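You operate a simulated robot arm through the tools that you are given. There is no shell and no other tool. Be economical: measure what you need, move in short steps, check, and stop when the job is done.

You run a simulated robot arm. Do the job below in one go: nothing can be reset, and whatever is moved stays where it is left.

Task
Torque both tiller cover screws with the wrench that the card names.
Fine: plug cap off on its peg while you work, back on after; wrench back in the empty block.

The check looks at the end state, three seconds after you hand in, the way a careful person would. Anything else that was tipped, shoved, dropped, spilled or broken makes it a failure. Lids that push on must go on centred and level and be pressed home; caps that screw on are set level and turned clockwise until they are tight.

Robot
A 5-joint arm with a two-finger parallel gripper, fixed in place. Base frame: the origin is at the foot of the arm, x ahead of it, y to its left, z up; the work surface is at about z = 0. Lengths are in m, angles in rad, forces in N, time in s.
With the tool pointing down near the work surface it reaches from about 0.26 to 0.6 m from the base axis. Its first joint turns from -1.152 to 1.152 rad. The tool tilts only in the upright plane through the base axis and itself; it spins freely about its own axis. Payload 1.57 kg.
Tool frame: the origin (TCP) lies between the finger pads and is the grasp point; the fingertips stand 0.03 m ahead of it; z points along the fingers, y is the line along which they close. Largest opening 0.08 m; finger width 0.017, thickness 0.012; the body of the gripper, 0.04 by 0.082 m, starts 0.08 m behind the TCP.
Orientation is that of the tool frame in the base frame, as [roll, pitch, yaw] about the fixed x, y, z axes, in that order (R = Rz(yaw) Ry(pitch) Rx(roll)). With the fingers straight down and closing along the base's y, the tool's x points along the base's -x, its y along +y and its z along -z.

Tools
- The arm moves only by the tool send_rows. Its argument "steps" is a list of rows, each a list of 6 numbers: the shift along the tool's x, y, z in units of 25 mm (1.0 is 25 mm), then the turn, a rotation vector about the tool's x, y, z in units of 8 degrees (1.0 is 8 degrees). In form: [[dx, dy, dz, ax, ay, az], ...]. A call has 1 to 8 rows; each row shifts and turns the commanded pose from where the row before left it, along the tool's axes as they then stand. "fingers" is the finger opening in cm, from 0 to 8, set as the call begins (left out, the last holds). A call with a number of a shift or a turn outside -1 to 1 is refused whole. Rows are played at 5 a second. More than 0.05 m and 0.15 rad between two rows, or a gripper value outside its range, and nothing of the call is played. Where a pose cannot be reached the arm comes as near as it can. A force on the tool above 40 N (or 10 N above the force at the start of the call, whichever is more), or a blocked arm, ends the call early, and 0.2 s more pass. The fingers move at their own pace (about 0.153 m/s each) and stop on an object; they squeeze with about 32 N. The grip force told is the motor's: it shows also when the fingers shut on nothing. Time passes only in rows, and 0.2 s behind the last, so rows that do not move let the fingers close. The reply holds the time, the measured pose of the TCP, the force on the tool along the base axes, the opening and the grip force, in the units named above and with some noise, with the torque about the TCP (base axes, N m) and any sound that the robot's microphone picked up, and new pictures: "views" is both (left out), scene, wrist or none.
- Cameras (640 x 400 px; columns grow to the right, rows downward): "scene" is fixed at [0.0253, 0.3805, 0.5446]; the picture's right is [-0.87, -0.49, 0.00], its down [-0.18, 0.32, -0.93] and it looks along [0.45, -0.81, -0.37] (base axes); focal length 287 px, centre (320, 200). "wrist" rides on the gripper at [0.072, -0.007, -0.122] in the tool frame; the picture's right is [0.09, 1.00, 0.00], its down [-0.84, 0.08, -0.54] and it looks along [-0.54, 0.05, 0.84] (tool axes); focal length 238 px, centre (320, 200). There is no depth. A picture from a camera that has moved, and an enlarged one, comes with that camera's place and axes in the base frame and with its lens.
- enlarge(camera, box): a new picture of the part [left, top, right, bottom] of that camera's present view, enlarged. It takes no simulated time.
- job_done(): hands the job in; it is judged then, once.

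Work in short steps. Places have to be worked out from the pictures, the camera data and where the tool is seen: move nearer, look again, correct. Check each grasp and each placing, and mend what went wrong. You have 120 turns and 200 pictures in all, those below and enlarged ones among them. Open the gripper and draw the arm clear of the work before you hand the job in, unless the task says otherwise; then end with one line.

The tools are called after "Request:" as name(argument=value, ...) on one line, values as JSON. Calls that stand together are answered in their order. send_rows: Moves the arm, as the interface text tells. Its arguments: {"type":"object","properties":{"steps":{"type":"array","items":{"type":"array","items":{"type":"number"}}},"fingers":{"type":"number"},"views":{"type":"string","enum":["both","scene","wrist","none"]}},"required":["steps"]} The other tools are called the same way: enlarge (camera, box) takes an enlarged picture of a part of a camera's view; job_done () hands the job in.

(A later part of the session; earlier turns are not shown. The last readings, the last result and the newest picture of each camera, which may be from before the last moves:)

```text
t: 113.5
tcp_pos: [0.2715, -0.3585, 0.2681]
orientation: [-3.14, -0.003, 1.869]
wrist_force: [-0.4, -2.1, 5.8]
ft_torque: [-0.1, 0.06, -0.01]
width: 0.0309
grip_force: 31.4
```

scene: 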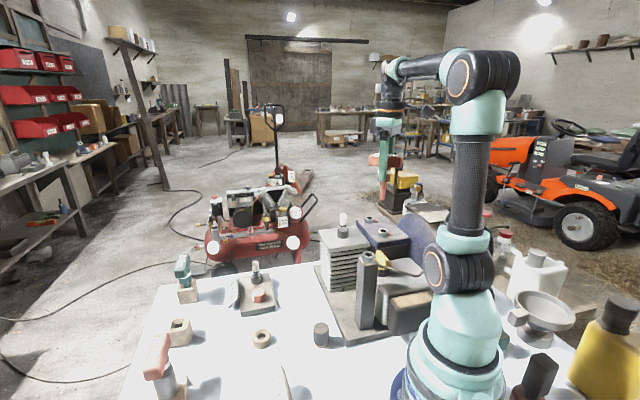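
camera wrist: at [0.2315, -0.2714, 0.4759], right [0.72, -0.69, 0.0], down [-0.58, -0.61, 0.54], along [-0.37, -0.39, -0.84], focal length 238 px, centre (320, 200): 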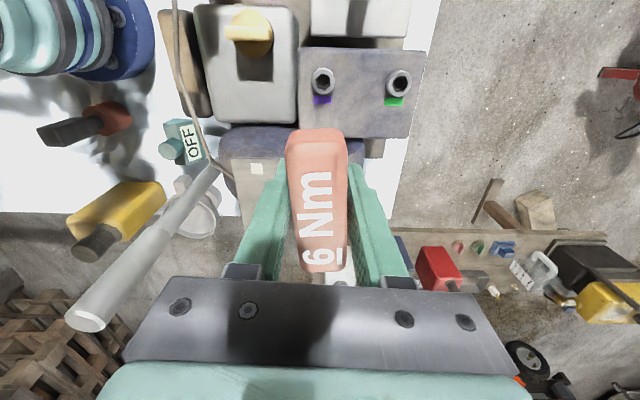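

Nicely centred with light contact. Press a bit and sweep clockwise.

Request:
send_rows(steps=[[0, -0.005, 0.04, 0, 0, 0.2], [0, 0, 0.02, 0, 0, 0.3], [0, 0, 0, 0, 0, 0.3], [0, 0, 0, 0, 0, 0.3], [0, 0, 0, 0, 0, 0]], views="none")

Request:
enlarge(camera="scene", box=[355, 190, 390, 235])

```text
t: 114.7
tcp_pos: [0.27, -0.3582, 0.268]
orientation: [3.141, 0.0, 1.715]
wrist_force: [-1.6, 10.7, 32.2]
ft_torque: [0.78, 0.15, 0.0]
width: 0.0306
grip_force: 31.8
```

```text
8.89 times, centred on (372, 212) of scene
camera zoom: at [0.0252, 0.3807, 0.5445], right [-0.87, -0.49, 0.0], down [-0.18, 0.32, -0.93], along [0.45, -0.81, -0.37], focal length 2548 px, centre (-147, 89)
```

zoom: 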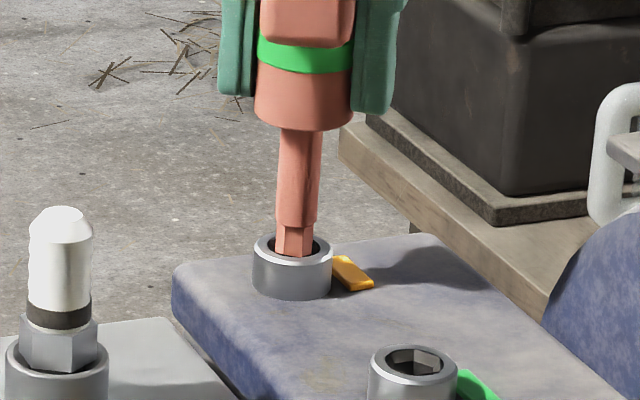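

Request:
send_rows(steps=[[0, 0, -0.04, 0, 0, 0], [0.036, 0.005, 0.03, 0, 0, 0], [0, 0, 0, 0, 0, 0.3], [0, 0, 0, 0, 0, 0.3], [0, 0, 0, 0, 0, 0.3], [0, 0, 0, 0, 0, 0]], views="none")

Request:
enlarge(camera="scene", box=[355, 190, 390, 235])

```text
t: 116.0
tcp_pos: [0.2709, -0.357, 0.2675]
orientation: [3.14, 0.001, 1.587]
wrist_force: [-1.7, -6.1, 23.9]
ft_torque: [-0.51, 0.25, 0.03]
width: 0.0307
grip_force: 32.5
```

```text
8.89 times, centred on (372, 212) of scene
camera zoom: at [0.0252, 0.3806, 0.5445], right [-0.87, -0.49, 0.0], down [-0.18, 0.32, -0.93], along [0.45, -0.81, -0.37], focal length 2548 px, centre (-147, 89)
```

zoom: 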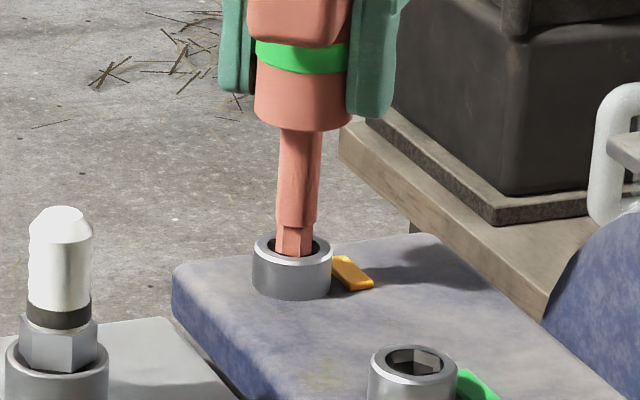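

Request:
send_rows(steps=[[-0.016, 0, 0, 0, 0, 0.3], [0, 0, 0, 0, 0, 0.35], [0, 0, 0, 0, 0, 0.35], [0, 0, 0, 0, 0, 0.35], [0, 0, 0, 0, 0, 0.35], [0, 0, 0, 0, 0, 0]], views="none")

Request:
enlarge(camera="scene", box=[355, 190, 390, 235])

```text
t: 117.5
tcp_pos: [0.2709, -0.3578, 0.2675]
orientation: [3.14, 0.002, 1.353]
wrist_force: [-3.4, -4.7, 25.3]
ft_torque: [-0.45, 0.41, 0.03]
width: 0.0305
grip_force: 32.0
```

```text
8.89 times, centred on (372, 212) of scene
camera zoom: at [0.0252, 0.3806, 0.5445], right [-0.87, -0.49, 0.0], down [-0.18, 0.32, -0.93], along [0.45, -0.81, -0.37], focal length 2548 px, centre (-147, 89)
```

zoom: 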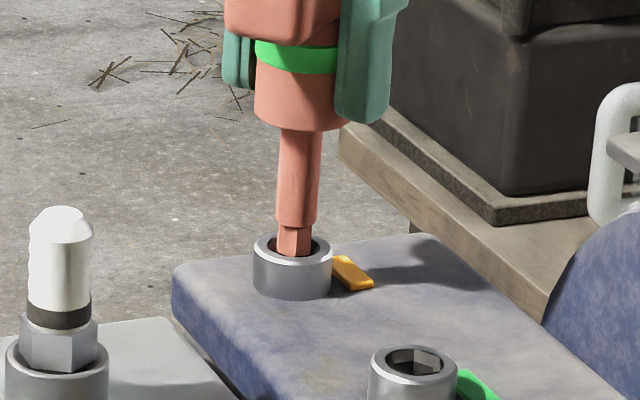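

Request:
send_rows(steps=[[-0.012, -0.006, 0, 0, 0, 0.4], [0, 0, 0, 0, 0, 0.4], [0, 0, 0, 0, 0, 0.4], [0, 0, 0, 0, 0, 0.4], [0, 0, 0, 0, 0, 0]], views="none")

```text
t: 118.7
tcp_pos: [0.2709, -0.3582, 0.2684]
orientation: [3.139, 0.0, 1.128]
wrist_force: [5.6, 1.7, 24.6]
ft_torque: [0.12, -0.5, 0.0]
width: 0.0306
grip_force: 32.3
```

Request:
send_rows(steps=[[0, 0.01, 0, 0, 0, 0.4], [0, 0, 0, 0, 0, 0.4], [0, 0, 0, 0, 0, 0.4], [0, 0, 0, 0, 0, 0.4], [0, 0, 0, 0, 0, 0]], views="none")

Request:
enlarge(camera="scene", box=[355, 190, 390, 235])

```text
t: 119.8
tcp_pos: [0.2699, -0.359, 0.2675]
orientation: [3.14, -0.001, 0.905]
wrist_force: [9.5, 4.9, 26.5]
ft_torque: [0.34, -0.69, 0.02]
width: 0.0304
grip_force: 31.6
```

```text
8.89 times, centred on (372, 212) of scene
camera zoom: at [0.0252, 0.3806, 0.5445], right [-0.87, -0.49, 0.0], down [-0.18, 0.32, -0.93], along [0.45, -0.81, -0.37], focal length 2548 px, centre (-147, 89)
```

zoom: 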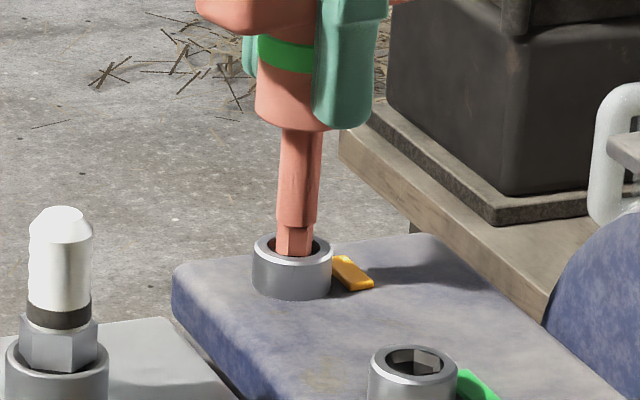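

Request:
send_rows(steps=[[0.026, 0.012, -0.02, 0, 0, 0], [0, 0, 0.01, 0, 0, 0.3], [0, 0, 0, 0, 0, 0.4], [0, 0, 0, 0, 0, 0.4], [0, 0, 0, 0, 0, 0.4], [0, 0, 0, 0, 0, 0]], views="none")

```text
t: 121.2
tcp_pos: [0.2716, -0.3579, 0.2678]
orientation: [3.14, 0.001, 0.695]
wrist_force: [-1.8, -15.4, 13.9]
ft_torque: [-1.2, 0.14, 0.01]
width: 0.0306
grip_force: 31.4
```

Request:
send_rows(steps=[[-0.022, 0.026, 0.01, 0, 0, 0], [0, 0, 0, 0, 0, 0.3], [0, 0, 0, 0, 0, 0.3], [0, 0, 0, 0, 0, 0.3], [0, 0, 0, 0, 0, 0]], views="none")

Request:
enlarge(camera="scene", box=[355, 190, 390, 235])

```text
t: 122.5
tcp_pos: [0.2705, -0.3594, 0.2667]
orientation: [-3.14, -0.001, 0.569]
wrist_force: [-8.7, 0.6, 31.3]
ft_torque: [0.07, 0.76, 0.02]
width: 0.0306
grip_force: 32.3
```

```text
8.89 times, centred on (372, 212) of scene
camera zoom: at [0.0252, 0.3807, 0.5445], right [-0.87, -0.49, 0.0], down [-0.18, 0.32, -0.93], along [0.45, -0.81, -0.37], focal length 2548 px, centre (-147, 89)
```

zoom: 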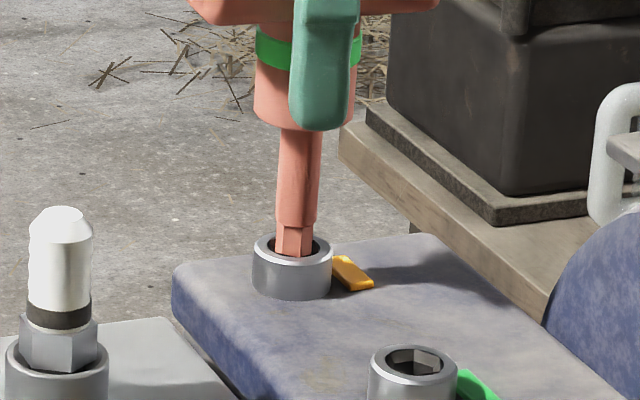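

The hex phase has to be seen. Lift and view both sockets from above as before.

Request:
send_rows(steps=[[0, 0, -0.8, 0, 0, 0], [0, 0, -0.8, 0, 0, 0], [-0.6, 0, -0.8, 0, 0, 0], [-0.6, 0, -0.8, 0, 0, 0], [0, 0, 0, 0, 0, 0]], views="wrist")

```text
t: 123.7
tcp_pos: [0.2458, -0.3742, 0.3465]
orientation: [-3.14, -0.002, 0.569]
wrist_force: [0.4, 0.2, -3.1]
ft_torque: [0.04, 0.0, 0.02]
width: 0.0308
grip_force: 32.1
camera wrist: at [0.3034, -0.33, 0.4686], right [0.61, -0.79, 0.0], down [-0.66, -0.52, 0.54], along [-0.43, -0.33, -0.84], focal length 238 px, centre (320, 200)
```

wrist: 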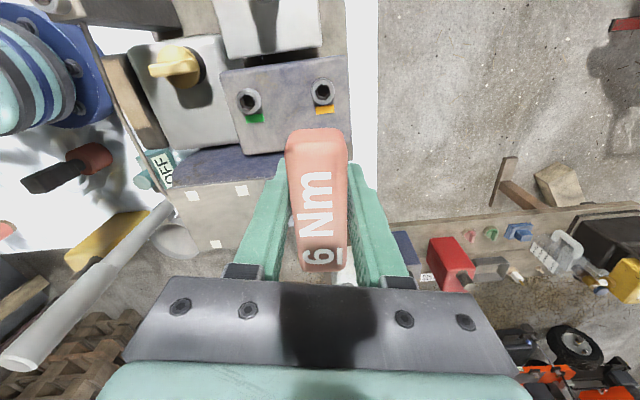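

Request:
enlarge(camera="wrist", box=[308, 76, 338, 108])

Request:
enlarge(camera="wrist", box=[235, 84, 265, 116])

```text
12.50 times, centred on (323, 92) of wrist
camera zoom: at [0.3034, -0.33, 0.4686], right [0.61, -0.79, 0.0], down [-0.66, -0.52, 0.54], along [-0.43, -0.33, -0.84], focal length 2979 px, centre (282, 1550)
```

zoom: 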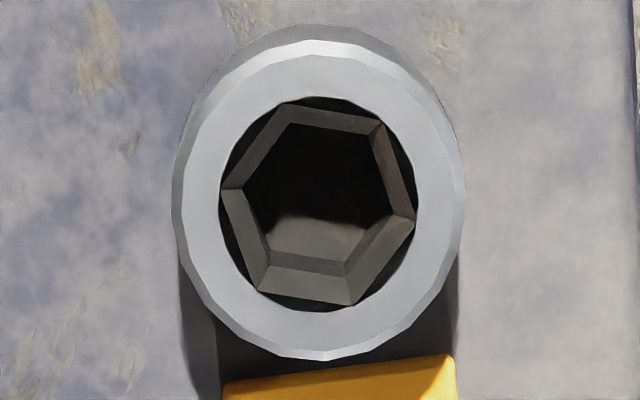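

```text
12.50 times, centred on (250, 100) of wrist
camera zoom: at [0.3034, -0.33, 0.4686], right [0.61, -0.79, 0.0], down [-0.66, -0.52, 0.54], along [-0.43, -0.33, -0.84], focal length 2979 px, centre (1195, 1450)
```

zoom: 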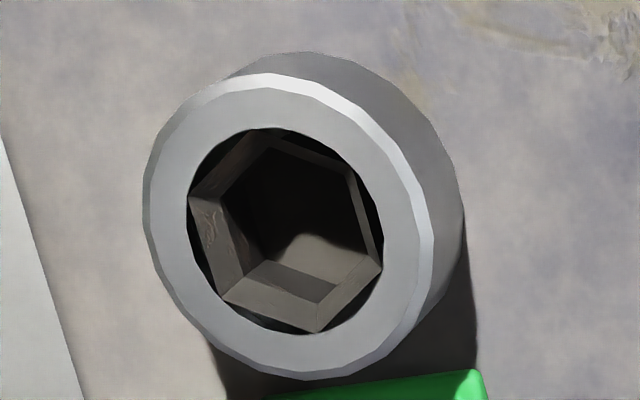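

Projecting the socket edges gives hex angle ≈59° for B; the good drop on A happened with the bar angle about equal to the hex angle. So go back, rotate to ~60°, centre and press.

Request:
send_rows(steps=[[0.6, 0, 0, 0, 0, 0], [0.587, -0.009, 0, 0, 0, 0], [0, 0, 0.5, 0, 0, -1], [0, 0, 0.9, 0, 0, -1], [0, 0, 0.9, 0, 0, -1], [0, 0, 0.5, 0, 0, -0.5], [0, 0, 0.1, 0, 0, 0], [0, 0, 0, 0, 0, 0]], views="none")

Request:
send_rows(steps=[[0, 0, 0.12, 0, 0, 0], [0, 0, 0.1, 0, 0, 0], [0, 0, 0, 0, 0, 0]], views="none")

```text
t: 125.5
tcp_pos: [0.2701, -0.3571, 0.2752]
orientation: [-3.139, 0.0, 1.06]
wrist_force: [1.3, 0.2, -2.6]
ft_torque: [0.0, -0.04, -0.01]
width: 0.0309
grip_force: 31.7
```

```text
t: 126.2
tcp_pos: [0.2707, -0.3591, 0.268]
orientation: [-3.139, -0.001, 1.059]
wrist_force: [-0.6, -0.1, -1.3]
ft_torque: [-0.01, 0.01, 0.02]
width: 0.0309
grip_force: 32.0
```

No contact yet at 0.268. Continue down gently.

Request:
send_rows(steps=[[0, 0, 0.06, 0, 0, 0], [0, 0, 0.06, 0, 0, 0], [0, 0, 0, 0, 0, 0]], views="none")

```text
t: 127.0
tcp_pos: [0.2699, -0.3582, 0.2683]
orientation: [3.139, 0.002, 1.06]
wrist_force: [1.8, 7.3, 20.0]
ft_torque: [0.57, 0.11, -0.03]
width: 0.0308
grip_force: 32.2
```

Request:
send_rows(steps=[[0.028, -0.016, 0, 0, 0, 0], [0, 0, 0, 0, 0, 0], [0, 0, 0.02, 0, 0, 0], [0, 0, 0, 0, 0, 0]], views="none")

```text
t: 128.1
tcp_pos: [0.2708, -0.358, 0.2677]
orientation: [3.137, 0.002, 1.059]
wrist_force: [-2.2, 2.8, 29.2]
ft_torque: [0.05, 0.22, -0.16]
width: 0.0305
grip_force: 32.1
```

Request:
send_rows(steps=[[0.006, -0.003, -0.01, 0, 0, 0.25], [0, 0, 0, 0, 0, 0.25], [0, 0, 0, 0, 0, 0.25], [0, 0, 0, 0, 0, 0.25], [0, 0, 0, 0, 0, 0]], views="none")

Request:
enlarge(camera="scene", box=[355, 190, 390, 235])

```text
t: 129.2
tcp_pos: [0.2709, -0.3572, 0.2653]
orientation: [3.141, 0.0, 0.918]
wrist_force: [1.4, -11.8, -16.1]
ft_torque: [-1.02, -0.11, 0.02]
width: 0.0308
grip_force: 32.1
```

```text
8.89 times, centred on (372, 212) of scene
camera zoom: at [0.0253, 0.3805, 0.5447], right [-0.87, -0.49, 0.0], down [-0.18, 0.32, -0.93], along [0.45, -0.81, -0.37], focal length 2548 px, centre (-147, 89)
```

zoom: 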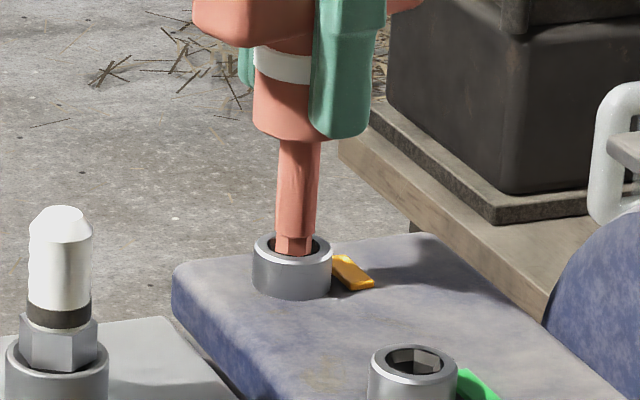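

It dropped in; band reset to white, marker amber. Relax position, then turn clockwise in small steps until band and marker are green.

Request:
send_rows(steps=[[-0.018, 0.012, 0.08, 0, 0, 0], [0, 0, 0.05, 0, 0, 0], [0, 0, 0, 0, 0, 0.2], [0, 0, 0, 0, 0, 0.2], [0, 0, 0, 0, 0, 0]], views="none")

Request:
enlarge(camera="scene", box=[355, 190, 390, 235])

```text
t: 130.4
tcp_pos: [0.2715, -0.357, 0.2618]
orientation: [3.141, -0.001, 0.86]
wrist_force: [0.9, 0.2, -1.5]
ft_torque: [0.02, -0.06, 0.0]
width: 0.0309
grip_force: 31.6
```

```text
8.89 times, centred on (372, 212) of scene
camera zoom: at [0.0253, 0.3805, 0.5446], right [-0.87, -0.49, 0.0], down [-0.18, 0.32, -0.93], along [0.45, -0.81, -0.37], focal length 2548 px, centre (-147, 89)
```

zoom: 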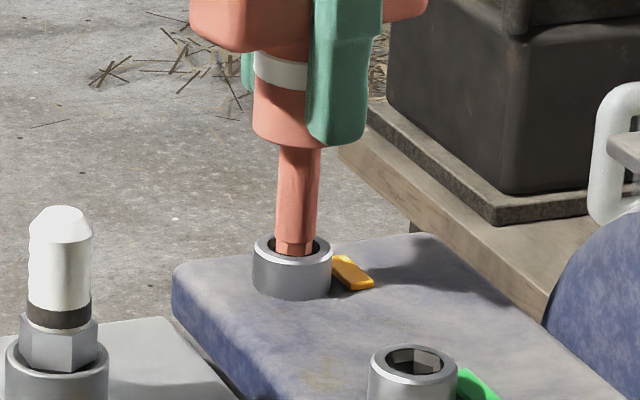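

Request:
send_rows(steps=[[0, 0, 0, 0, 0, 0.3], [0, 0, 0, 0, 0, 0.3], [0, 0, 0, 0, 0, 0]], views="none")

Request:
enlarge(camera="scene", box=[355, 190, 390, 235])

```text
t: 131.2
tcp_pos: [0.2714, -0.3582, 0.2625]
orientation: [3.141, 0.0, 0.779]
wrist_force: [5.1, 1.0, -2.8]
ft_torque: [-0.01, -0.41, 0.02]
width: 0.0308
grip_force: 31.4
```

```text
8.89 times, centred on (372, 212) of scene
camera zoom: at [0.0253, 0.3805, 0.5446], right [-0.87, -0.49, 0.0], down [-0.18, 0.32, -0.93], along [0.45, -0.81, -0.37], focal length 2548 px, centre (-147, 89)
```

zoom: 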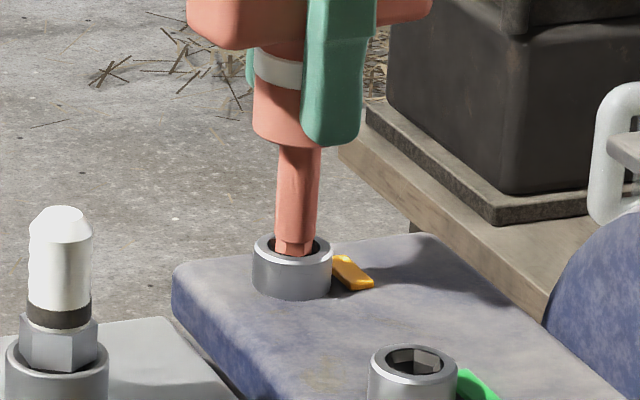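

Request:
send_rows(steps=[[0.01, 0.01, 0, 0, 0, 0.3], [0, 0, 0, 0, 0, 0.3], [0, 0, 0, 0, 0, 0]], views="none")

Request:
enlarge(camera="scene", box=[355, 190, 390, 235])

```text
t: 132.1
tcp_pos: [0.2713, -0.3581, 0.2618]
orientation: [-3.141, -0.001, 0.695]
wrist_force: [9.8, 2.1, -0.5]
ft_torque: [0.12, -0.85, 0.01]
width: 0.0306
grip_force: 32.2
```

```text
8.89 times, centred on (372, 212) of scene
camera zoom: at [0.0253, 0.3805, 0.5446], right [-0.87, -0.49, 0.0], down [-0.18, 0.32, -0.93], along [0.45, -0.81, -0.37], focal length 2548 px, centre (-147, 89)
```

zoom: 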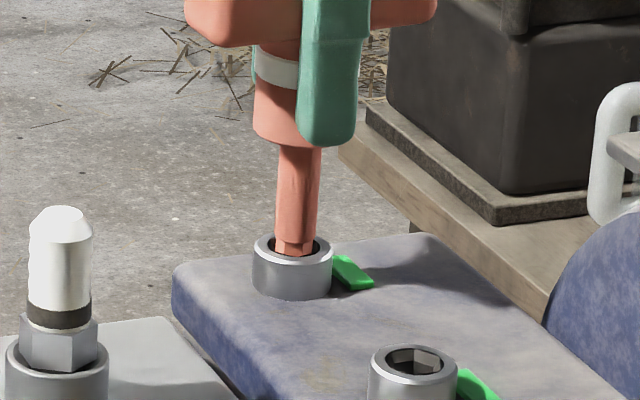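

Green marker. Now 1°-class steps until the band lights.

Request:
send_rows(steps=[[0.01, 0.01, 0, 0, 0, 0.15], [0, 0, 0, 0, 0, 0]], views="none")

Request:
enlarge(camera="scene", box=[355, 190, 390, 235])

```text
t: 132.7
tcp_pos: [0.2704, -0.3581, 0.2621]
orientation: [3.141, 0.001, 0.674]
wrist_force: [11.6, 1.5, 1.0]
ft_torque: [0.08, -0.87, 0.03]
width: 0.0307
grip_force: 32.3
```

```text
8.89 times, centred on (372, 212) of scene
camera zoom: at [0.0253, 0.3805, 0.5446], right [-0.87, -0.49, 0.0], down [-0.18, 0.32, -0.93], along [0.45, -0.81, -0.37], focal length 2548 px, centre (-147, 89)
```

zoom: 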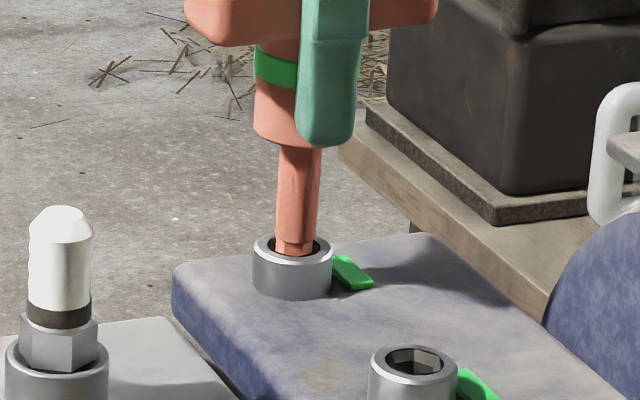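

Band and marker both green on B. Relieve side load and lift straight out.

Request:
send_rows(steps=[[0.018, 0.014, 0, 0, 0, 0], [0, 0, -0.2, 0, 0, 0], [0, 0, -0.4, 0, 0, 0], [0, 0, -0.6, 0, 0, 0], [0, 0, -1, 0, 0, 0], [0, 0, -0.8, 0, 0, 0], [0, 0, 0, 0, 0, 0]], views="none")

Request:
enlarge(camera="scene", box=[340, 160, 410, 250])

```text
t: 134.2
tcp_pos: [0.2711, -0.3569, 0.3353]
orientation: [-3.139, -0.001, 0.673]
wrist_force: [0.9, -0.5, -1.3]
ft_torque: [0.0, 0.02, -0.02]
width: 0.0308
grip_force: 31.8
```

```text
4.44 times, centred on (375, 205) of scene
camera zoom: at [0.0253, 0.3805, 0.5446], right [-0.87, -0.49, 0.0], down [-0.18, 0.32, -0.93], along [0.45, -0.81, -0.37], focal length 1274 px, centre (76, 178)
```

zoom: 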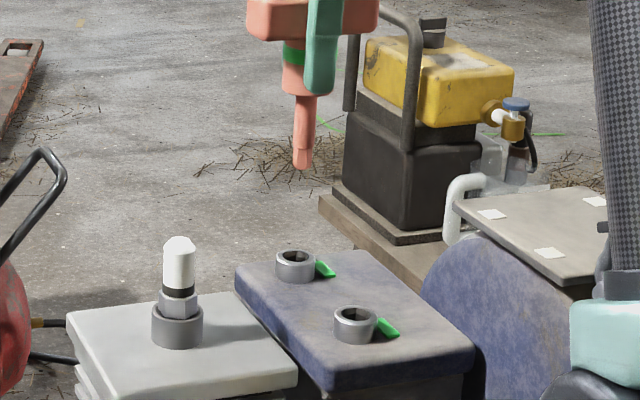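

Both markers are green and the wrench is out. Spin back to the block orientation and carry it back at a safe height.

Request:
send_rows(steps=[[0, 0, 0, 0, 0, -1], [0, 0, 0, 0, 0, -1], [0, 0, 0, 0, 0, -1], [0, 0, 0, 0, 0, -1], [0, 0, 0, 0, 0, -1], [0, 0, 0, 0, 0, -1], [0, 0, 0, 0, 0, -1], [0, 0, 0, 0, 0, -1]], views="none")

Request:
send_rows(steps=[[0, 0, 0, 0, 0, -1], [0, 0, 0, 0, 0, -1], [0, 0, 0, 0, 0, -1], [0, 0, 0, 0, 0, -0.17], [0, 0, 0, 0, 0, 0]], views="none")

Request:
send_rows(steps=[[0.457, 0.96, 0, 0, 0, 0], [0.457, 0.96, 0, 0, 0, 0], [0.457, 0.96, 0, 0, 0, 0], [0.457, 0.96, 0, 0, 0, 0], [0.457, 0.96, 0, 0, 0, 0], [0.457, 0.96, 0, 0, 0, 0], [0.457, 0.96, 0, 0, 0, 0], [0.457, 0.96, 0.2, 0, 0, 0]], views="none")

Request:
send_rows(steps=[[0.457, 0.96, 0.5, 0, 0, 0], [0.457, 0.96, 0.5, 0, 0, 0], [0.457, 0.96, 0.5, 0, 0, 0], [0.457, 0.96, 0.6, 0, 0, 0], [0.457, 0.96, 0.6, 0, 0, 0], [0.457, 0.96, 0.6, 0, 0, 0], [0.457, 0.96, 0.6, 0, 0, 0], [0, 0, 0, 0, 0, 0]], views="both")

```text
t: 136.1
tcp_pos: [0.2713, -0.3571, 0.3371]
orientation: [3.14, -0.002, 1.795]
wrist_force: [-0.6, -0.4, -3.3]
ft_torque: [-0.02, -0.02, 0.02]
width: 0.0309
grip_force: 31.9
```

```text
t: 137.2
tcp_pos: [0.2722, -0.3584, 0.337]
orientation: [3.141, -0.001, 2.237]
wrist_force: [0.2, -0.4, -2.0]
ft_torque: [0.02, -0.03, 0.01]
width: 0.0307
grip_force: 31.9
```

```text
t: 139.1
tcp_pos: [0.3675, -0.1661, 0.3323]
orientation: [-3.142, -0.002, 2.234]
wrist_force: [0.6, 0.0, -2.2]
ft_torque: [0.02, -0.01, -0.01]
width: 0.0307
grip_force: 32.4
```

```text
t: 140.8
tcp_pos: [0.4506, 0.0001, 0.2332]
orientation: [3.141, -0.001, 2.234]
wrist_force: [-0.4, 0.4, -2.3]
ft_torque: [0.02, 0.03, 0.0]
width: 0.0308
grip_force: 32.1
camera wrist: at [0.4023, 0.0531, 0.3556], right [0.73, 0.69, 0.0], down [0.58, -0.61, 0.54], along [0.37, -0.39, -0.84], focal length 238 px, centre (320, 200)
```

scene: 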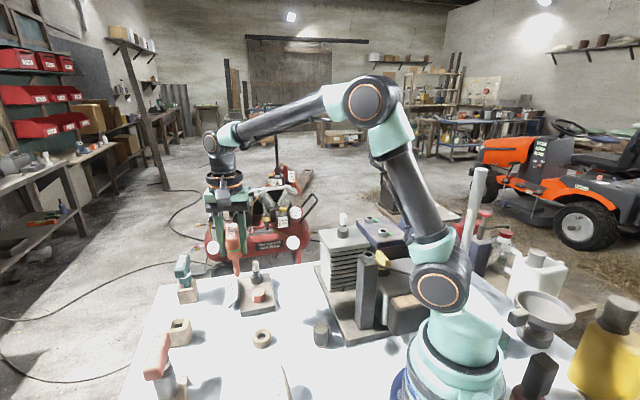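
wrist: 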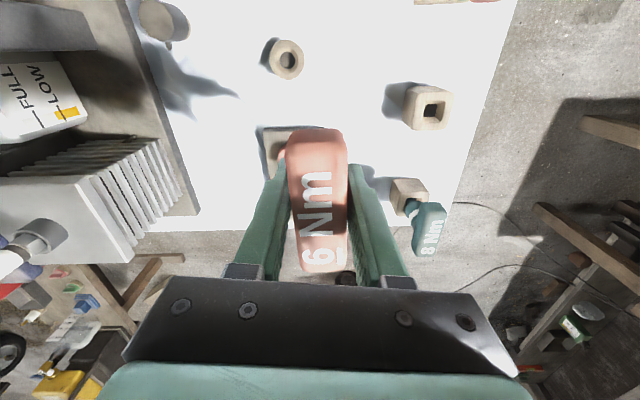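

Now to above the empty block (0.5515, 0.099), staying within reach.

Request:
send_rows(steps=[[0.107, 0.937, 0.2, 0, 0, 0], [0.107, 0.937, 0.2, 0, 0, 0], [0.107, 0.937, 0.2, 0, 0, 0], [0.107, 0.937, 0.2, 0, 0, 0], [0.107, 0.937, 0.2, 0, 0, 0], [0.107, 0.937, 0.2, 0, 0, 0], [0, 0, 0, 0, 0, 0], [0, 0, 0, 0, 0, 0]], views="wrist")

Request:
enlarge(camera="scene", box=[130, 240, 230, 360])

Request:
enlarge(camera="wrist", box=[270, 80, 370, 180])

```text
t: 142.7
tcp_pos: [0.55, 0.0978, 0.2049]
orientation: [3.141, -0.001, 2.234]
wrist_force: [0.4, -0.2, -1.8]
ft_torque: [0.01, 0.05, -0.03]
width: 0.0309
grip_force: 32.0
camera wrist: at [0.5015, 0.1508, 0.3272], right [0.73, 0.69, 0.0], down [0.58, -0.61, 0.54], along [0.37, -0.39, -0.84], focal length 238 px, centre (320, 200)
```

wrist: 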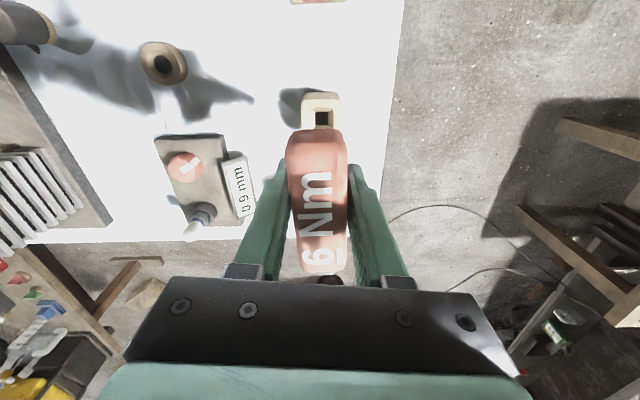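

```text
3.33 times, centred on (180, 300) of scene
camera zoom: at [0.0253, 0.3805, 0.5446], right [-0.87, -0.49, 0.0], down [-0.18, 0.32, -0.93], along [0.45, -0.81, -0.37], focal length 956 px, centre (787, -133)
```

zoom: 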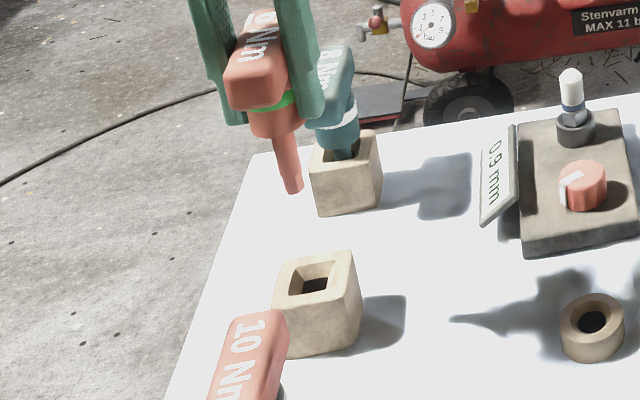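

```text
4.00 times, centred on (320, 130) of wrist
camera zoom: at [0.5015, 0.1508, 0.3272], right [0.73, 0.69, 0.0], down [0.58, -0.61, 0.54], along [0.37, -0.39, -0.84], focal length 953 px, centre (320, 480)
```

zoom: 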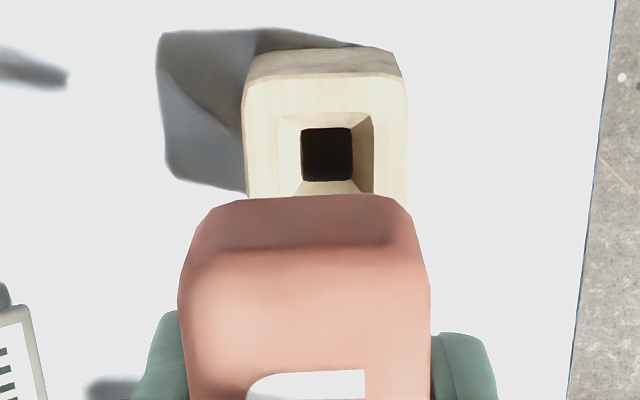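

Hole lies ~1.7 mm in tool +y and ~1–2 mm in tool +x. Correct and lower to just above the block, then check.

Request:
send_rows(steps=[[0.05, 0.07, 0, 0, 0, 0], [0, 0, 0.8, 0, 0, 0], [0, 0, 0.8, 0, 0, 0], [0, 0, 0.75, 0, 0, 0], [0, 0, 0, 0, 0, 0]], views="none")

Request:
enlarge(camera="scene", box=[150, 280, 210, 355])

Request:
enlarge(camera="wrist", box=[270, 80, 370, 180])

```text
t: 143.8
tcp_pos: [0.5509, 0.0999, 0.1451]
orientation: [3.142, -0.001, 2.234]
wrist_force: [0.1, 0.6, -2.2]
ft_torque: [-0.01, 0.03, 0.01]
width: 0.0309
grip_force: 31.9
```

```text
5.33 times, centred on (180, 318) of scene
camera zoom: at [0.0253, 0.3805, 0.5446], right [-0.87, -0.49, 0.0], down [-0.18, 0.32, -0.93], along [0.45, -0.81, -0.37], focal length 1529 px, centre (1067, -427)
```

zoom: 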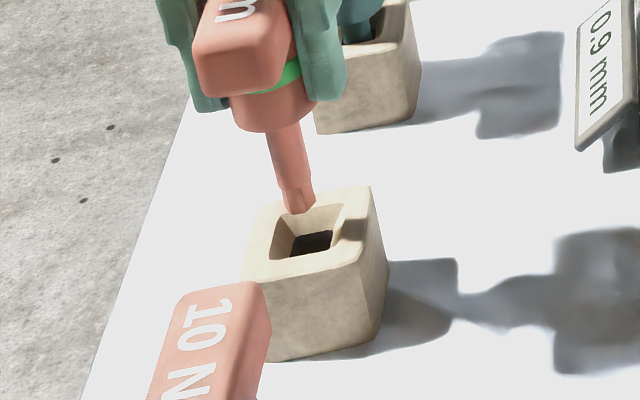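

```text
4.00 times, centred on (320, 130) of wrist
camera zoom: at [0.5023, 0.1531, 0.268], right [0.73, 0.69, 0.0], down [0.58, -0.61, 0.54], along [0.37, -0.39, -0.84], focal length 953 px, centre (320, 480)
```

zoom: 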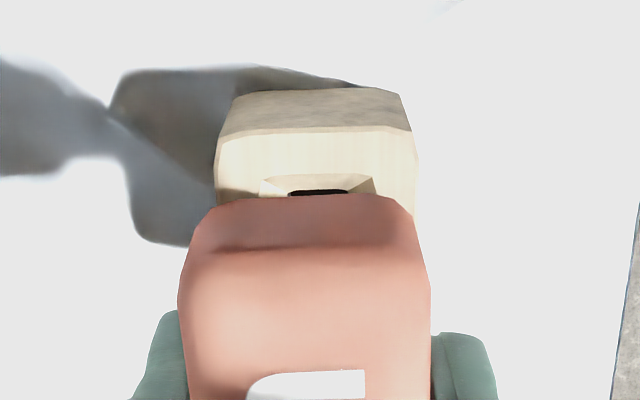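

Shift −1.5 mm along tool y (both views agree on direction), then lower into the funnel gently.

Request:
send_rows(steps=[[0, -0.06, 0, 0, 0, 0], [0, 0, 0.5, 0, 0, 0], [0, 0, 0.2, 0, 0, 0], [0, 0, 0, 0, 0, 0]], views="none")

Request:
enlarge(camera="scene", box=[150, 280, 210, 355])

```text
t: 144.8
tcp_pos: [0.5498, 0.0987, 0.1292]
orientation: [3.141, 0.0, 2.234]
wrist_force: [0.0, 0.7, -2.7]
ft_torque: [0.0, 0.0, 0.02]
width: 0.0305
grip_force: 31.5
```

```text
5.33 times, centred on (180, 318) of scene
camera zoom: at [0.0253, 0.3805, 0.5446], right [-0.87, -0.49, 0.0], down [-0.18, 0.32, -0.93], along [0.45, -0.81, -0.37], focal length 1529 px, centre (1067, -427)
```

zoom: 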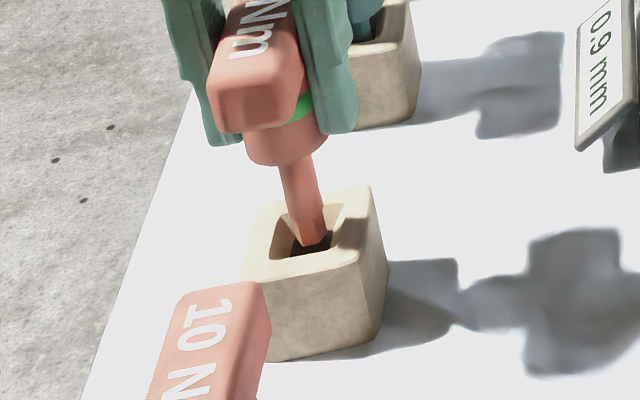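

The tip is over the hole. Continue down slowly.

Request:
send_rows(steps=[[0, 0, 0.25, 0, 0, 0], [0, 0, 0.25, 0, 0, 0], [0, 0, 0.25, 0, 0, 0], [0, 0, 0.25, 0, 0, 0], [0, 0, 0.25, 0, 0, 0], [0, 0, 0, 0, 0, 0]], views="none")

Request:
enlarge(camera="scene", box=[150, 280, 210, 355])

```text
t: 146.2
tcp_pos: [0.5507, 0.0995, 0.0966]
orientation: [-3.14, 0.0, 2.234]
wrist_force: [-0.1, 0.1, -2.2]
ft_torque: [0.0, 0.01, -0.01]
width: 0.0311
grip_force: 32.4
```

```text
5.33 times, centred on (180, 318) of scene
camera zoom: at [0.0253, 0.3805, 0.5446], right [-0.87, -0.49, 0.0], down [-0.18, 0.32, -0.93], along [0.45, -0.81, -0.37], focal length 1529 px, centre (1067, -427)
```

zoom: 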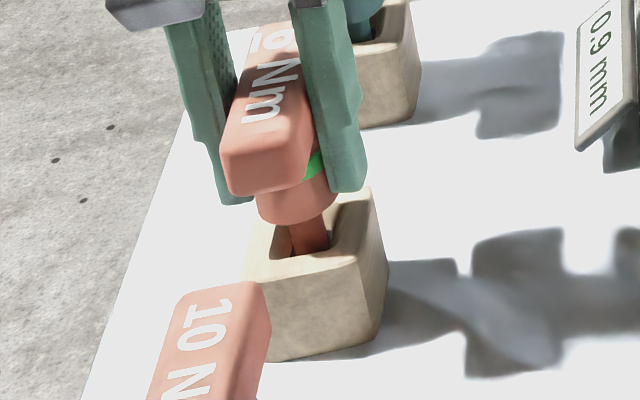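

Inserted with no side load. Lower the last 4–5 mm until it touches.

Request:
send_rows(steps=[[0, 0, 0.1, 0, 0, 0], [0, 0, 0.08, 0, 0, 0], [0, 0, 0, 0, 0, 0]], views="none")

```text
t: 147.1
tcp_pos: [0.5511, 0.0988, 0.093]
orientation: [-3.141, 0.002, 2.235]
wrist_force: [-0.4, 0.0, -1.9]
ft_torque: [0.03, 0.01, 0.0]
width: 0.0308
grip_force: 31.6
```

Request:
send_rows(steps=[[0, 0, 0.05, 0, 0, 0], [0, 0, 0.04, 0, 0, 0], [0, 0, 0, 0, 0, 0]], views="none")

```text
t: 147.8
tcp_pos: [0.5502, 0.0983, 0.0919]
orientation: [3.139, 0.0, 2.234]
wrist_force: [-0.6, 0.7, 7.2]
ft_torque: [0.01, 0.0, 0.02]
width: 0.0308
grip_force: 31.9
```

It rests on the bottom (7 N). Open and check before raising.

Request:
send_rows(steps=[[0, 0, 0, 0, 0, 0], [0, 0, 0, 0, 0, 0], [0, 0, 0, 0, 0, 0]], fingers=8, views="none")

Request:
send_rows(steps=[[0, 0, -0.5, 0, 0, 0], [0, 0, -0.8, 0, 0, 0], [0, 0, -0.8, 0, 0, 0], [0, 0, -0.8, 0, 0, 0], [0, 0, -0.8, 0, 0, 0], [0, 0, 0, 0, 0, 0]], views="none")

Request:
enlarge(camera="scene", box=[130, 250, 230, 360])

```text
t: 148.7
tcp_pos: [0.5494, 0.098, 0.091]
orientation: [3.141, 0.002, 2.232]
wrist_force: [0.3, -0.7, 0.9]
ft_torque: [0.02, 0.07, 0.0]
width: 0.0801
grip_force: 0.0
```

```text
t: 150.1
tcp_pos: [0.5511, 0.0993, 0.1836]
orientation: [-3.141, -0.001, 2.234]
wrist_force: [-0.5, 0.0, -0.1]
ft_torque: [0.01, 0.02, 0.03]
width: 0.08
grip_force: 0.0
```

```text
3.64 times, centred on (180, 305) of scene
camera zoom: at [0.0253, 0.3805, 0.5446], right [-0.87, -0.49, 0.0], down [-0.18, 0.32, -0.93], along [0.45, -0.81, -0.37], focal length 1042 px, centre (829, -182)
5 turns are left
```

zoom: 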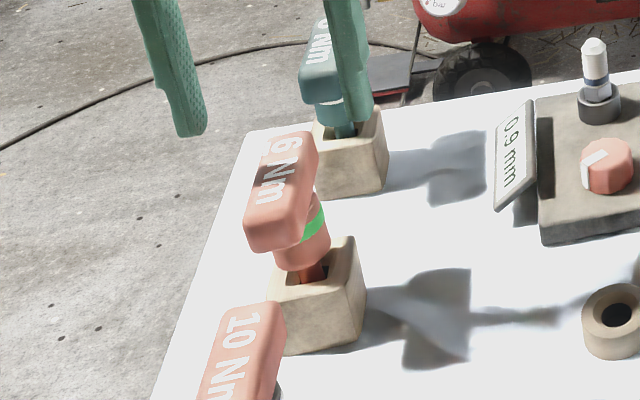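

Only a few turns remain, so I chain the calls: go to the cap on its peg (0.2614,-0.0482, yaw 1.745), grasp it, lift it and spin back to yaw π.

Request:
send_rows(steps=[[0.1915, -0.979, -0.1, 0, 0, 0], [0.1915, -0.979, -0.1, 0, 0, 0], [0.1915, -0.979, -0.1, 0, 0, 0], [0.1915, -0.979, -0.1, 0, 0, 0], [0.1915, -0.979, -0.1, 0, 0, 0], [0.1915, -0.979, -0.1, 0, 0, 0], [0.1915, -0.979, -0.1, 0, 0, 0]], fingers=7.2, views="none")

Request:
send_rows(steps=[[0.1915, -0.979, 0, 0, 0, 0], [0.1915, -0.979, 0, 0, 0, 0], [0.1915, -0.979, 0, 0, 0, 0], [0.1915, -0.979, 0, 0, 0, 0], [0.1915, -0.979, 0, 0, 0, 0], [0.1915, -0.979, 0, 0, 0, 0], [0, 0, 0, 0, 0, 0]], views="none")

Request:
send_rows(steps=[[0, 0, 0, 0, 0, 1], [0, 0, 0, 0, 0, 1], [0, 0, 0, 0, 0, 1], [0, 0, 0, 0, 0, 0.5], [0, 0, 0, 0, 0, 0]], views="none")

Request:
send_rows(steps=[[0, 0, 1, 0, 0, 0], [0, 0, 1, 0, 0, 0], [0, 0, 1, 0, 0, 0], [0, 0, 1, 0, 0, 0], [0, 0, 1, 0, 0, 0], [0, 0, 1, 0, 0, 0], [0, 0, 0.62, 0, 0, 0], [0, 0, 0, 0, 0, 0]], views="none")

Request:
send_rows(steps=[[0, 0, 0, 0, 0, 0], [0, 0, 0, 0, 0, 0], [0, 0, 0, 0, 0, 0], [0, 0, 0, 0, 0, 0]], fingers=3, views="none")

Request:
send_rows(steps=[[0, 0, -0.4, 0, 0, 0], [0, 0, -0.6, 0, 0, 0], [0, 0, -1, 0, 0, 0], [0, 0, -1, 0, 0, 0], [0, 0, -1, 0, 0, 0], [0, 0, -1, 0, 0, 0], [0, 0, -1, 0, 0, 0], [0, 0, -1, 0, 0, 0]], views="none")

Request:
send_rows(steps=[[0, 0, -1, 0, 0, -1], [0, 0, -1, 0, 0, -1], [0, 0, -1, 0, 0, -1], [0, 0, -1, 0, 0, -1], [0, 0, -0.6, 0, 0, -1], [0, 0, 0, 0, 0, -1], [0, 0, 0, 0, 0, -1], [0, 0, 0, 0, 0, -1]], views="none")

Request:
send_rows(steps=[[0, 0, 0, 0, 0, -1], [0, 0, 0, 0, 0, -1], [0, 0, 0, 0, 0, 0], [0, 0, 0, 0, 0, 0]], views="both")

Request:
enlarge(camera="wrist", box=[260, 100, 380, 260])

```text
t: 151.7
tcp_pos: [0.3938, 0.0195, 0.2011]
orientation: [-3.141, 0.0, 2.235]
wrist_force: [0.0, -0.2, 0.5]
ft_torque: [-0.01, 0.01, 0.0]
width: 0.072
grip_force: 0.1
```

```text
t: 153.2
tcp_pos: [0.2613, -0.0492, 0.2001]
orientation: [3.141, 0.0, 2.234]
wrist_force: [-0.5, -0.3, 0.1]
ft_torque: [-0.01, -0.01, 0.0]
width: 0.0717
grip_force: 0.1
```

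```text
t: 154.4
tcp_pos: [0.2614, -0.0489, 0.2013]
orientation: [3.141, -0.001, 1.743]
wrist_force: [0.0, 0.6, -0.6]
ft_torque: [0.02, -0.01, 0.01]
width: 0.0719
grip_force: 0.0
```

```text
t: 156.2
tcp_pos: [0.2621, -0.0471, 0.0335]
orientation: [-3.141, 0.0, 1.745]
wrist_force: [-0.1, 0.3, 0.1]
ft_torque: [0.02, 0.0, -0.01]
width: 0.072
grip_force: 0.0
```

```text
t: 157.2
tcp_pos: [0.2615, -0.0472, 0.0343]
orientation: [-3.141, 0.0, 1.745]
wrist_force: [0.1, -0.5, -0.7]
ft_torque: [0.01, 0.01, 0.05]
width: 0.0349
grip_force: 32.1
```

```text
t: 159.1
tcp_pos: [0.2612, -0.049, 0.2108]
orientation: [-3.14, 0.001, 1.745]
wrist_force: [-1.0, 0.2, -0.5]
ft_torque: [-0.01, -0.02, 0.0]
width: 0.035
grip_force: 31.9
```

```text
t: 160.8
tcp_pos: [0.2604, -0.048, 0.326]
orientation: [-3.142, -0.002, 2.866]
wrist_force: [0.3, 0.3, -0.6]
ft_torque: [0.03, 0.02, -0.01]
width: 0.0347
grip_force: 32.5
```

```text
t: 161.8
tcp_pos: [0.2613, -0.0472, 0.3251]
orientation: [3.142, -0.001, -3.138]
wrist_force: [-0.1, -0.1, 0.3]
ft_torque: [-0.02, -0.02, -0.03]
width: 0.0346
grip_force: 32.0
camera wrist: at [0.1902, -0.054, 0.4473], right [-0.09, 1.0, 0.0], down [0.84, 0.08, 0.54], along [0.54, 0.05, -0.84], focal length 238 px, centre (320, 200)
```

scene: 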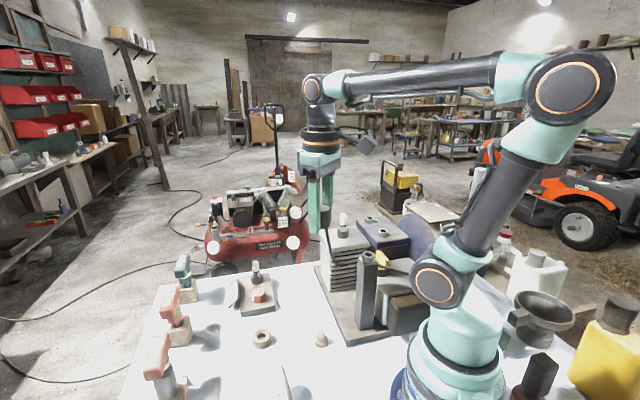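
wrist: 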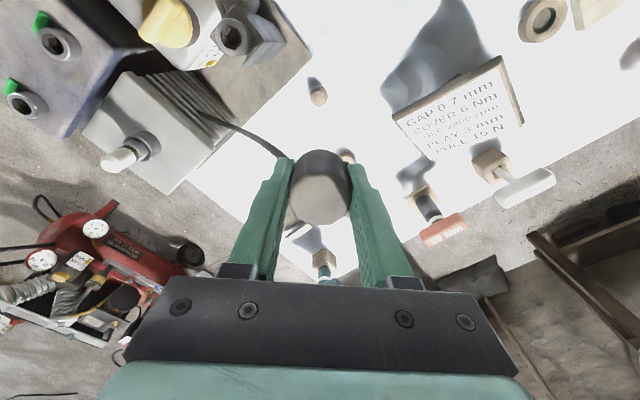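

```text
2.50 times, centred on (320, 180) of wrist
camera zoom: at [0.1902, -0.054, 0.4473], right [-0.09, 1.0, 0.0], down [0.84, 0.08, 0.54], along [0.54, 0.05, -0.84], focal length 596 px, centre (320, 250)
4 turns are left
```

zoom: 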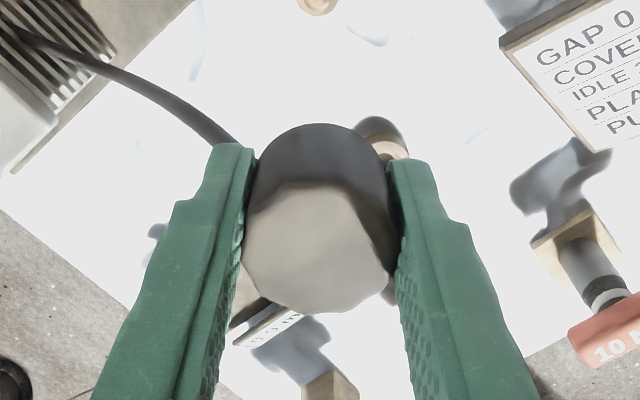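

Cap is gripped (35 mm), sitting ~9 mm lower in the grip. Carry it above the plug and look.

Request:
send_rows(steps=[[-0.218, -0.919, 0, 0, 0, 0], [-0.218, -0.919, 0, 0, 0, 0], [-0.218, -0.919, 0, 0, 0, 0], [-0.218, -0.919, 0, 0, 0, 0], [-0.218, -0.919, 0, 0, 0, 0], [-0.218, -0.919, 0, 0, 0, 0], [-0.218, -0.919, 0, 0, 0, 0], [-0.218, -0.919, 0, 0, 0, 0]], views="none")

Request:
send_rows(steps=[[-0.218, -0.919, 0, 0, 0, 0], [0, 0, 0.5, 0, 0, 0], [0, 0, 0.5, 0, 0, 0], [0, 0, 0, 0, 0, 0]], views="none")

Request:
send_rows(steps=[[0, 0, 0, 0, 0, 0]], views="wrist")

Request:
send_rows(steps=[[0, 0, 0, 0, 0, 0]], views="none")

Request:
enlarge(camera="wrist", box=[260, 80, 380, 260])

Request:
enlarge(camera="scene", box=[315, 170, 375, 245])

```text
t: 163.7
tcp_pos: [0.3041, -0.234, 0.3243]
orientation: [3.14, -0.001, 3.141]
wrist_force: [0.2, 1.1, 0.0]
ft_torque: [0.02, -0.01, -0.01]
width: 0.0349
grip_force: 32.2
```

```text
t: 164.7
tcp_pos: [0.3117, -0.2551, 0.2978]
orientation: [3.141, 0.0, -3.14]
wrist_force: [0.7, 0.7, -0.5]
ft_torque: [0.01, 0.04, -0.03]
width: 0.0347
grip_force: 32.3
```

```text
t: 165.1
tcp_pos: [0.3123, -0.2552, 0.2998]
orientation: [3.141, -0.001, -3.14]
wrist_force: [-0.1, -0.8, -0.8]
ft_torque: [0.0, -0.01, -0.01]
width: 0.0348
grip_force: 31.8
camera wrist: at [0.2404, -0.2618, 0.4213], right [-0.09, 1.0, 0.0], down [0.84, 0.08, 0.54], along [0.54, 0.05, -0.84], focal length 238 px, centre (320, 200)
```

wrist: 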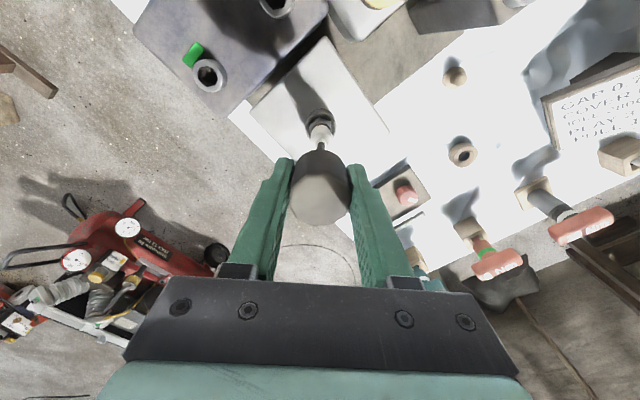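

```text
t: 165.4
tcp_pos: [0.312, -0.2562, 0.2989]
orientation: [-3.141, -0.001, -3.14]
wrist_force: [-0.4, -0.5, -0.2]
ft_torque: [0.0, 0.02, -0.02]
width: 0.0347
grip_force: 31.4
```

```text
2.22 times, centred on (320, 170) of wrist
camera zoom: at [0.2404, -0.2618, 0.4213], right [-0.09, 1.0, 0.0], down [0.84, 0.08, 0.54], along [0.54, 0.05, -0.84], focal length 530 px, centre (320, 267)
```

zoom: 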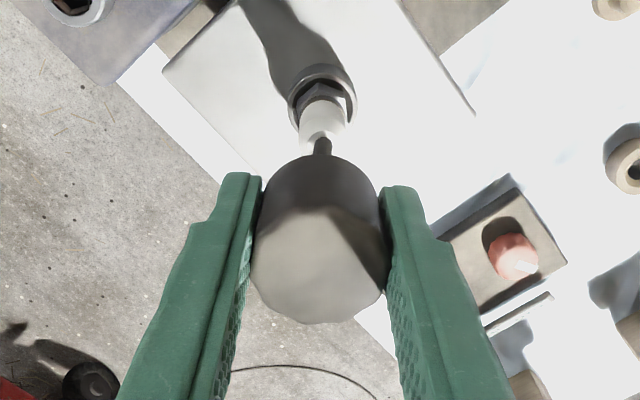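

```text
5.33 times, centred on (345, 208) of scene
camera zoom: at [0.0253, 0.3805, 0.5446], right [-0.87, -0.49, 0.0], down [-0.18, 0.32, -0.93], along [0.45, -0.81, -0.37], focal length 1529 px, centre (187, 160)
3 turns are left
```

zoom: 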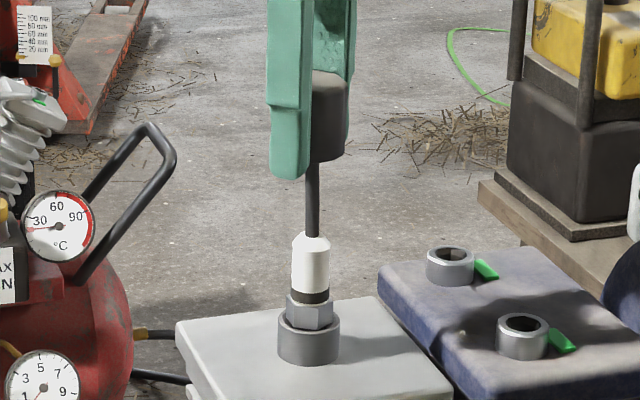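

Scene view shows the cap ~2 mm too far +x from the plug axis. I correct, then lower onto the plug and press, reading the forces.

Request:
send_rows(steps=[[0.08, -0.012, 0, 0, 0, 0], [0, 0, 0.5, 0, 0, 0], [0, 0, 0.5, 0, 0, 0], [0, 0, 0.5, 0, 0, 0], [0, 0, 0.3, 0, 0, 0], [0, 0, 0, 0, 0, 0]], views="none")

Request:
send_rows(steps=[[0, 0, 0.2, 0, 0, 0], [0, 0, 0.2, 0, 0, 0], [0, 0, 0.2, 0, 0, 0], [0, 0, 0.2, 0, 0, 0], [0, 0, 0.15, 0, 0, 0], [0, 0, 0, 0, 0, 0]], views="none")

Request:
send_rows(steps=[[0, 0, 0.06, 0, 0, 0], [0, 0, 0.06, 0, 0, 0], [0, 0, 0.04, 0, 0, 0], [0, 0, 0, 0, 0, 0]], views="wrist")

Request:
enlarge(camera="scene", box=[315, 180, 375, 255])

```text
t: 166.8
tcp_pos: [0.308, -0.2556, 0.2555]
orientation: [3.14, -0.001, -3.141]
wrist_force: [0.5, 0.7, 0.4]
ft_torque: [-0.01, 0.02, 0.01]
width: 0.0347
grip_force: 32.0
```

```text
t: 168.2
tcp_pos: [0.3096, -0.2566, 0.2326]
orientation: [-3.142, 0.0, -3.142]
wrist_force: [-2.7, 2.2, 9.5]
ft_torque: [0.1, 0.17, -0.02]
width: 0.0348
grip_force: 31.8
```

```text
t: 169.2
tcp_pos: [0.3092, -0.2547, 0.2271]
orientation: [-3.14, 0.002, -3.141]
wrist_force: [4.2, -0.3, 24.4]
ft_torque: [0.04, -0.04, -0.03]
width: 0.0351
grip_force: 32.2
camera wrist: at [0.2376, -0.2617, 0.3501], right [-0.09, 1.0, 0.0], down [0.84, 0.08, 0.54], along [0.54, 0.05, -0.84], focal length 238 px, centre (320, 200)
```

wrist: 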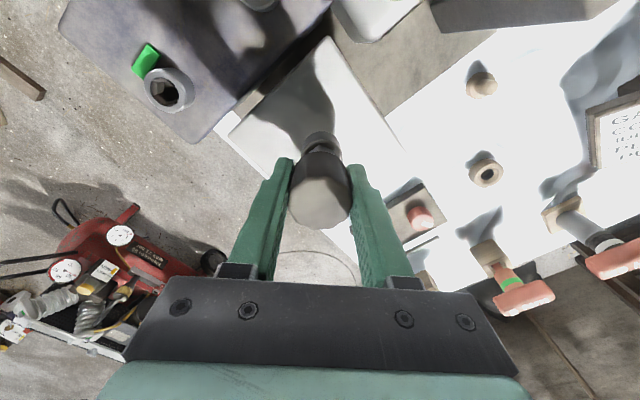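

```text
5.33 times, centred on (345, 218) of scene
camera zoom: at [0.0252, 0.3806, 0.5446], right [-0.87, -0.49, 0.0], down [-0.18, 0.32, -0.93], along [0.45, -0.81, -0.37], focal length 1529 px, centre (187, 107)
2 turns are left
```

zoom: 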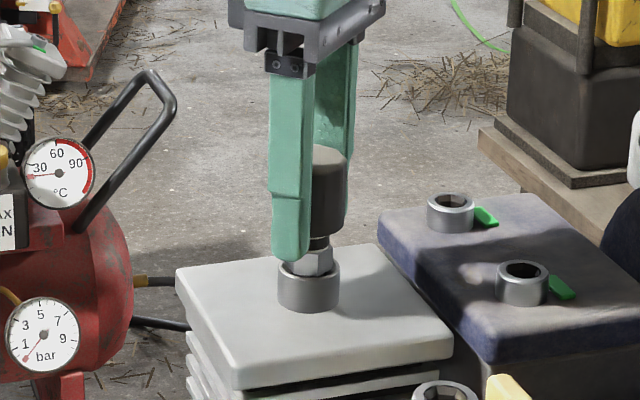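

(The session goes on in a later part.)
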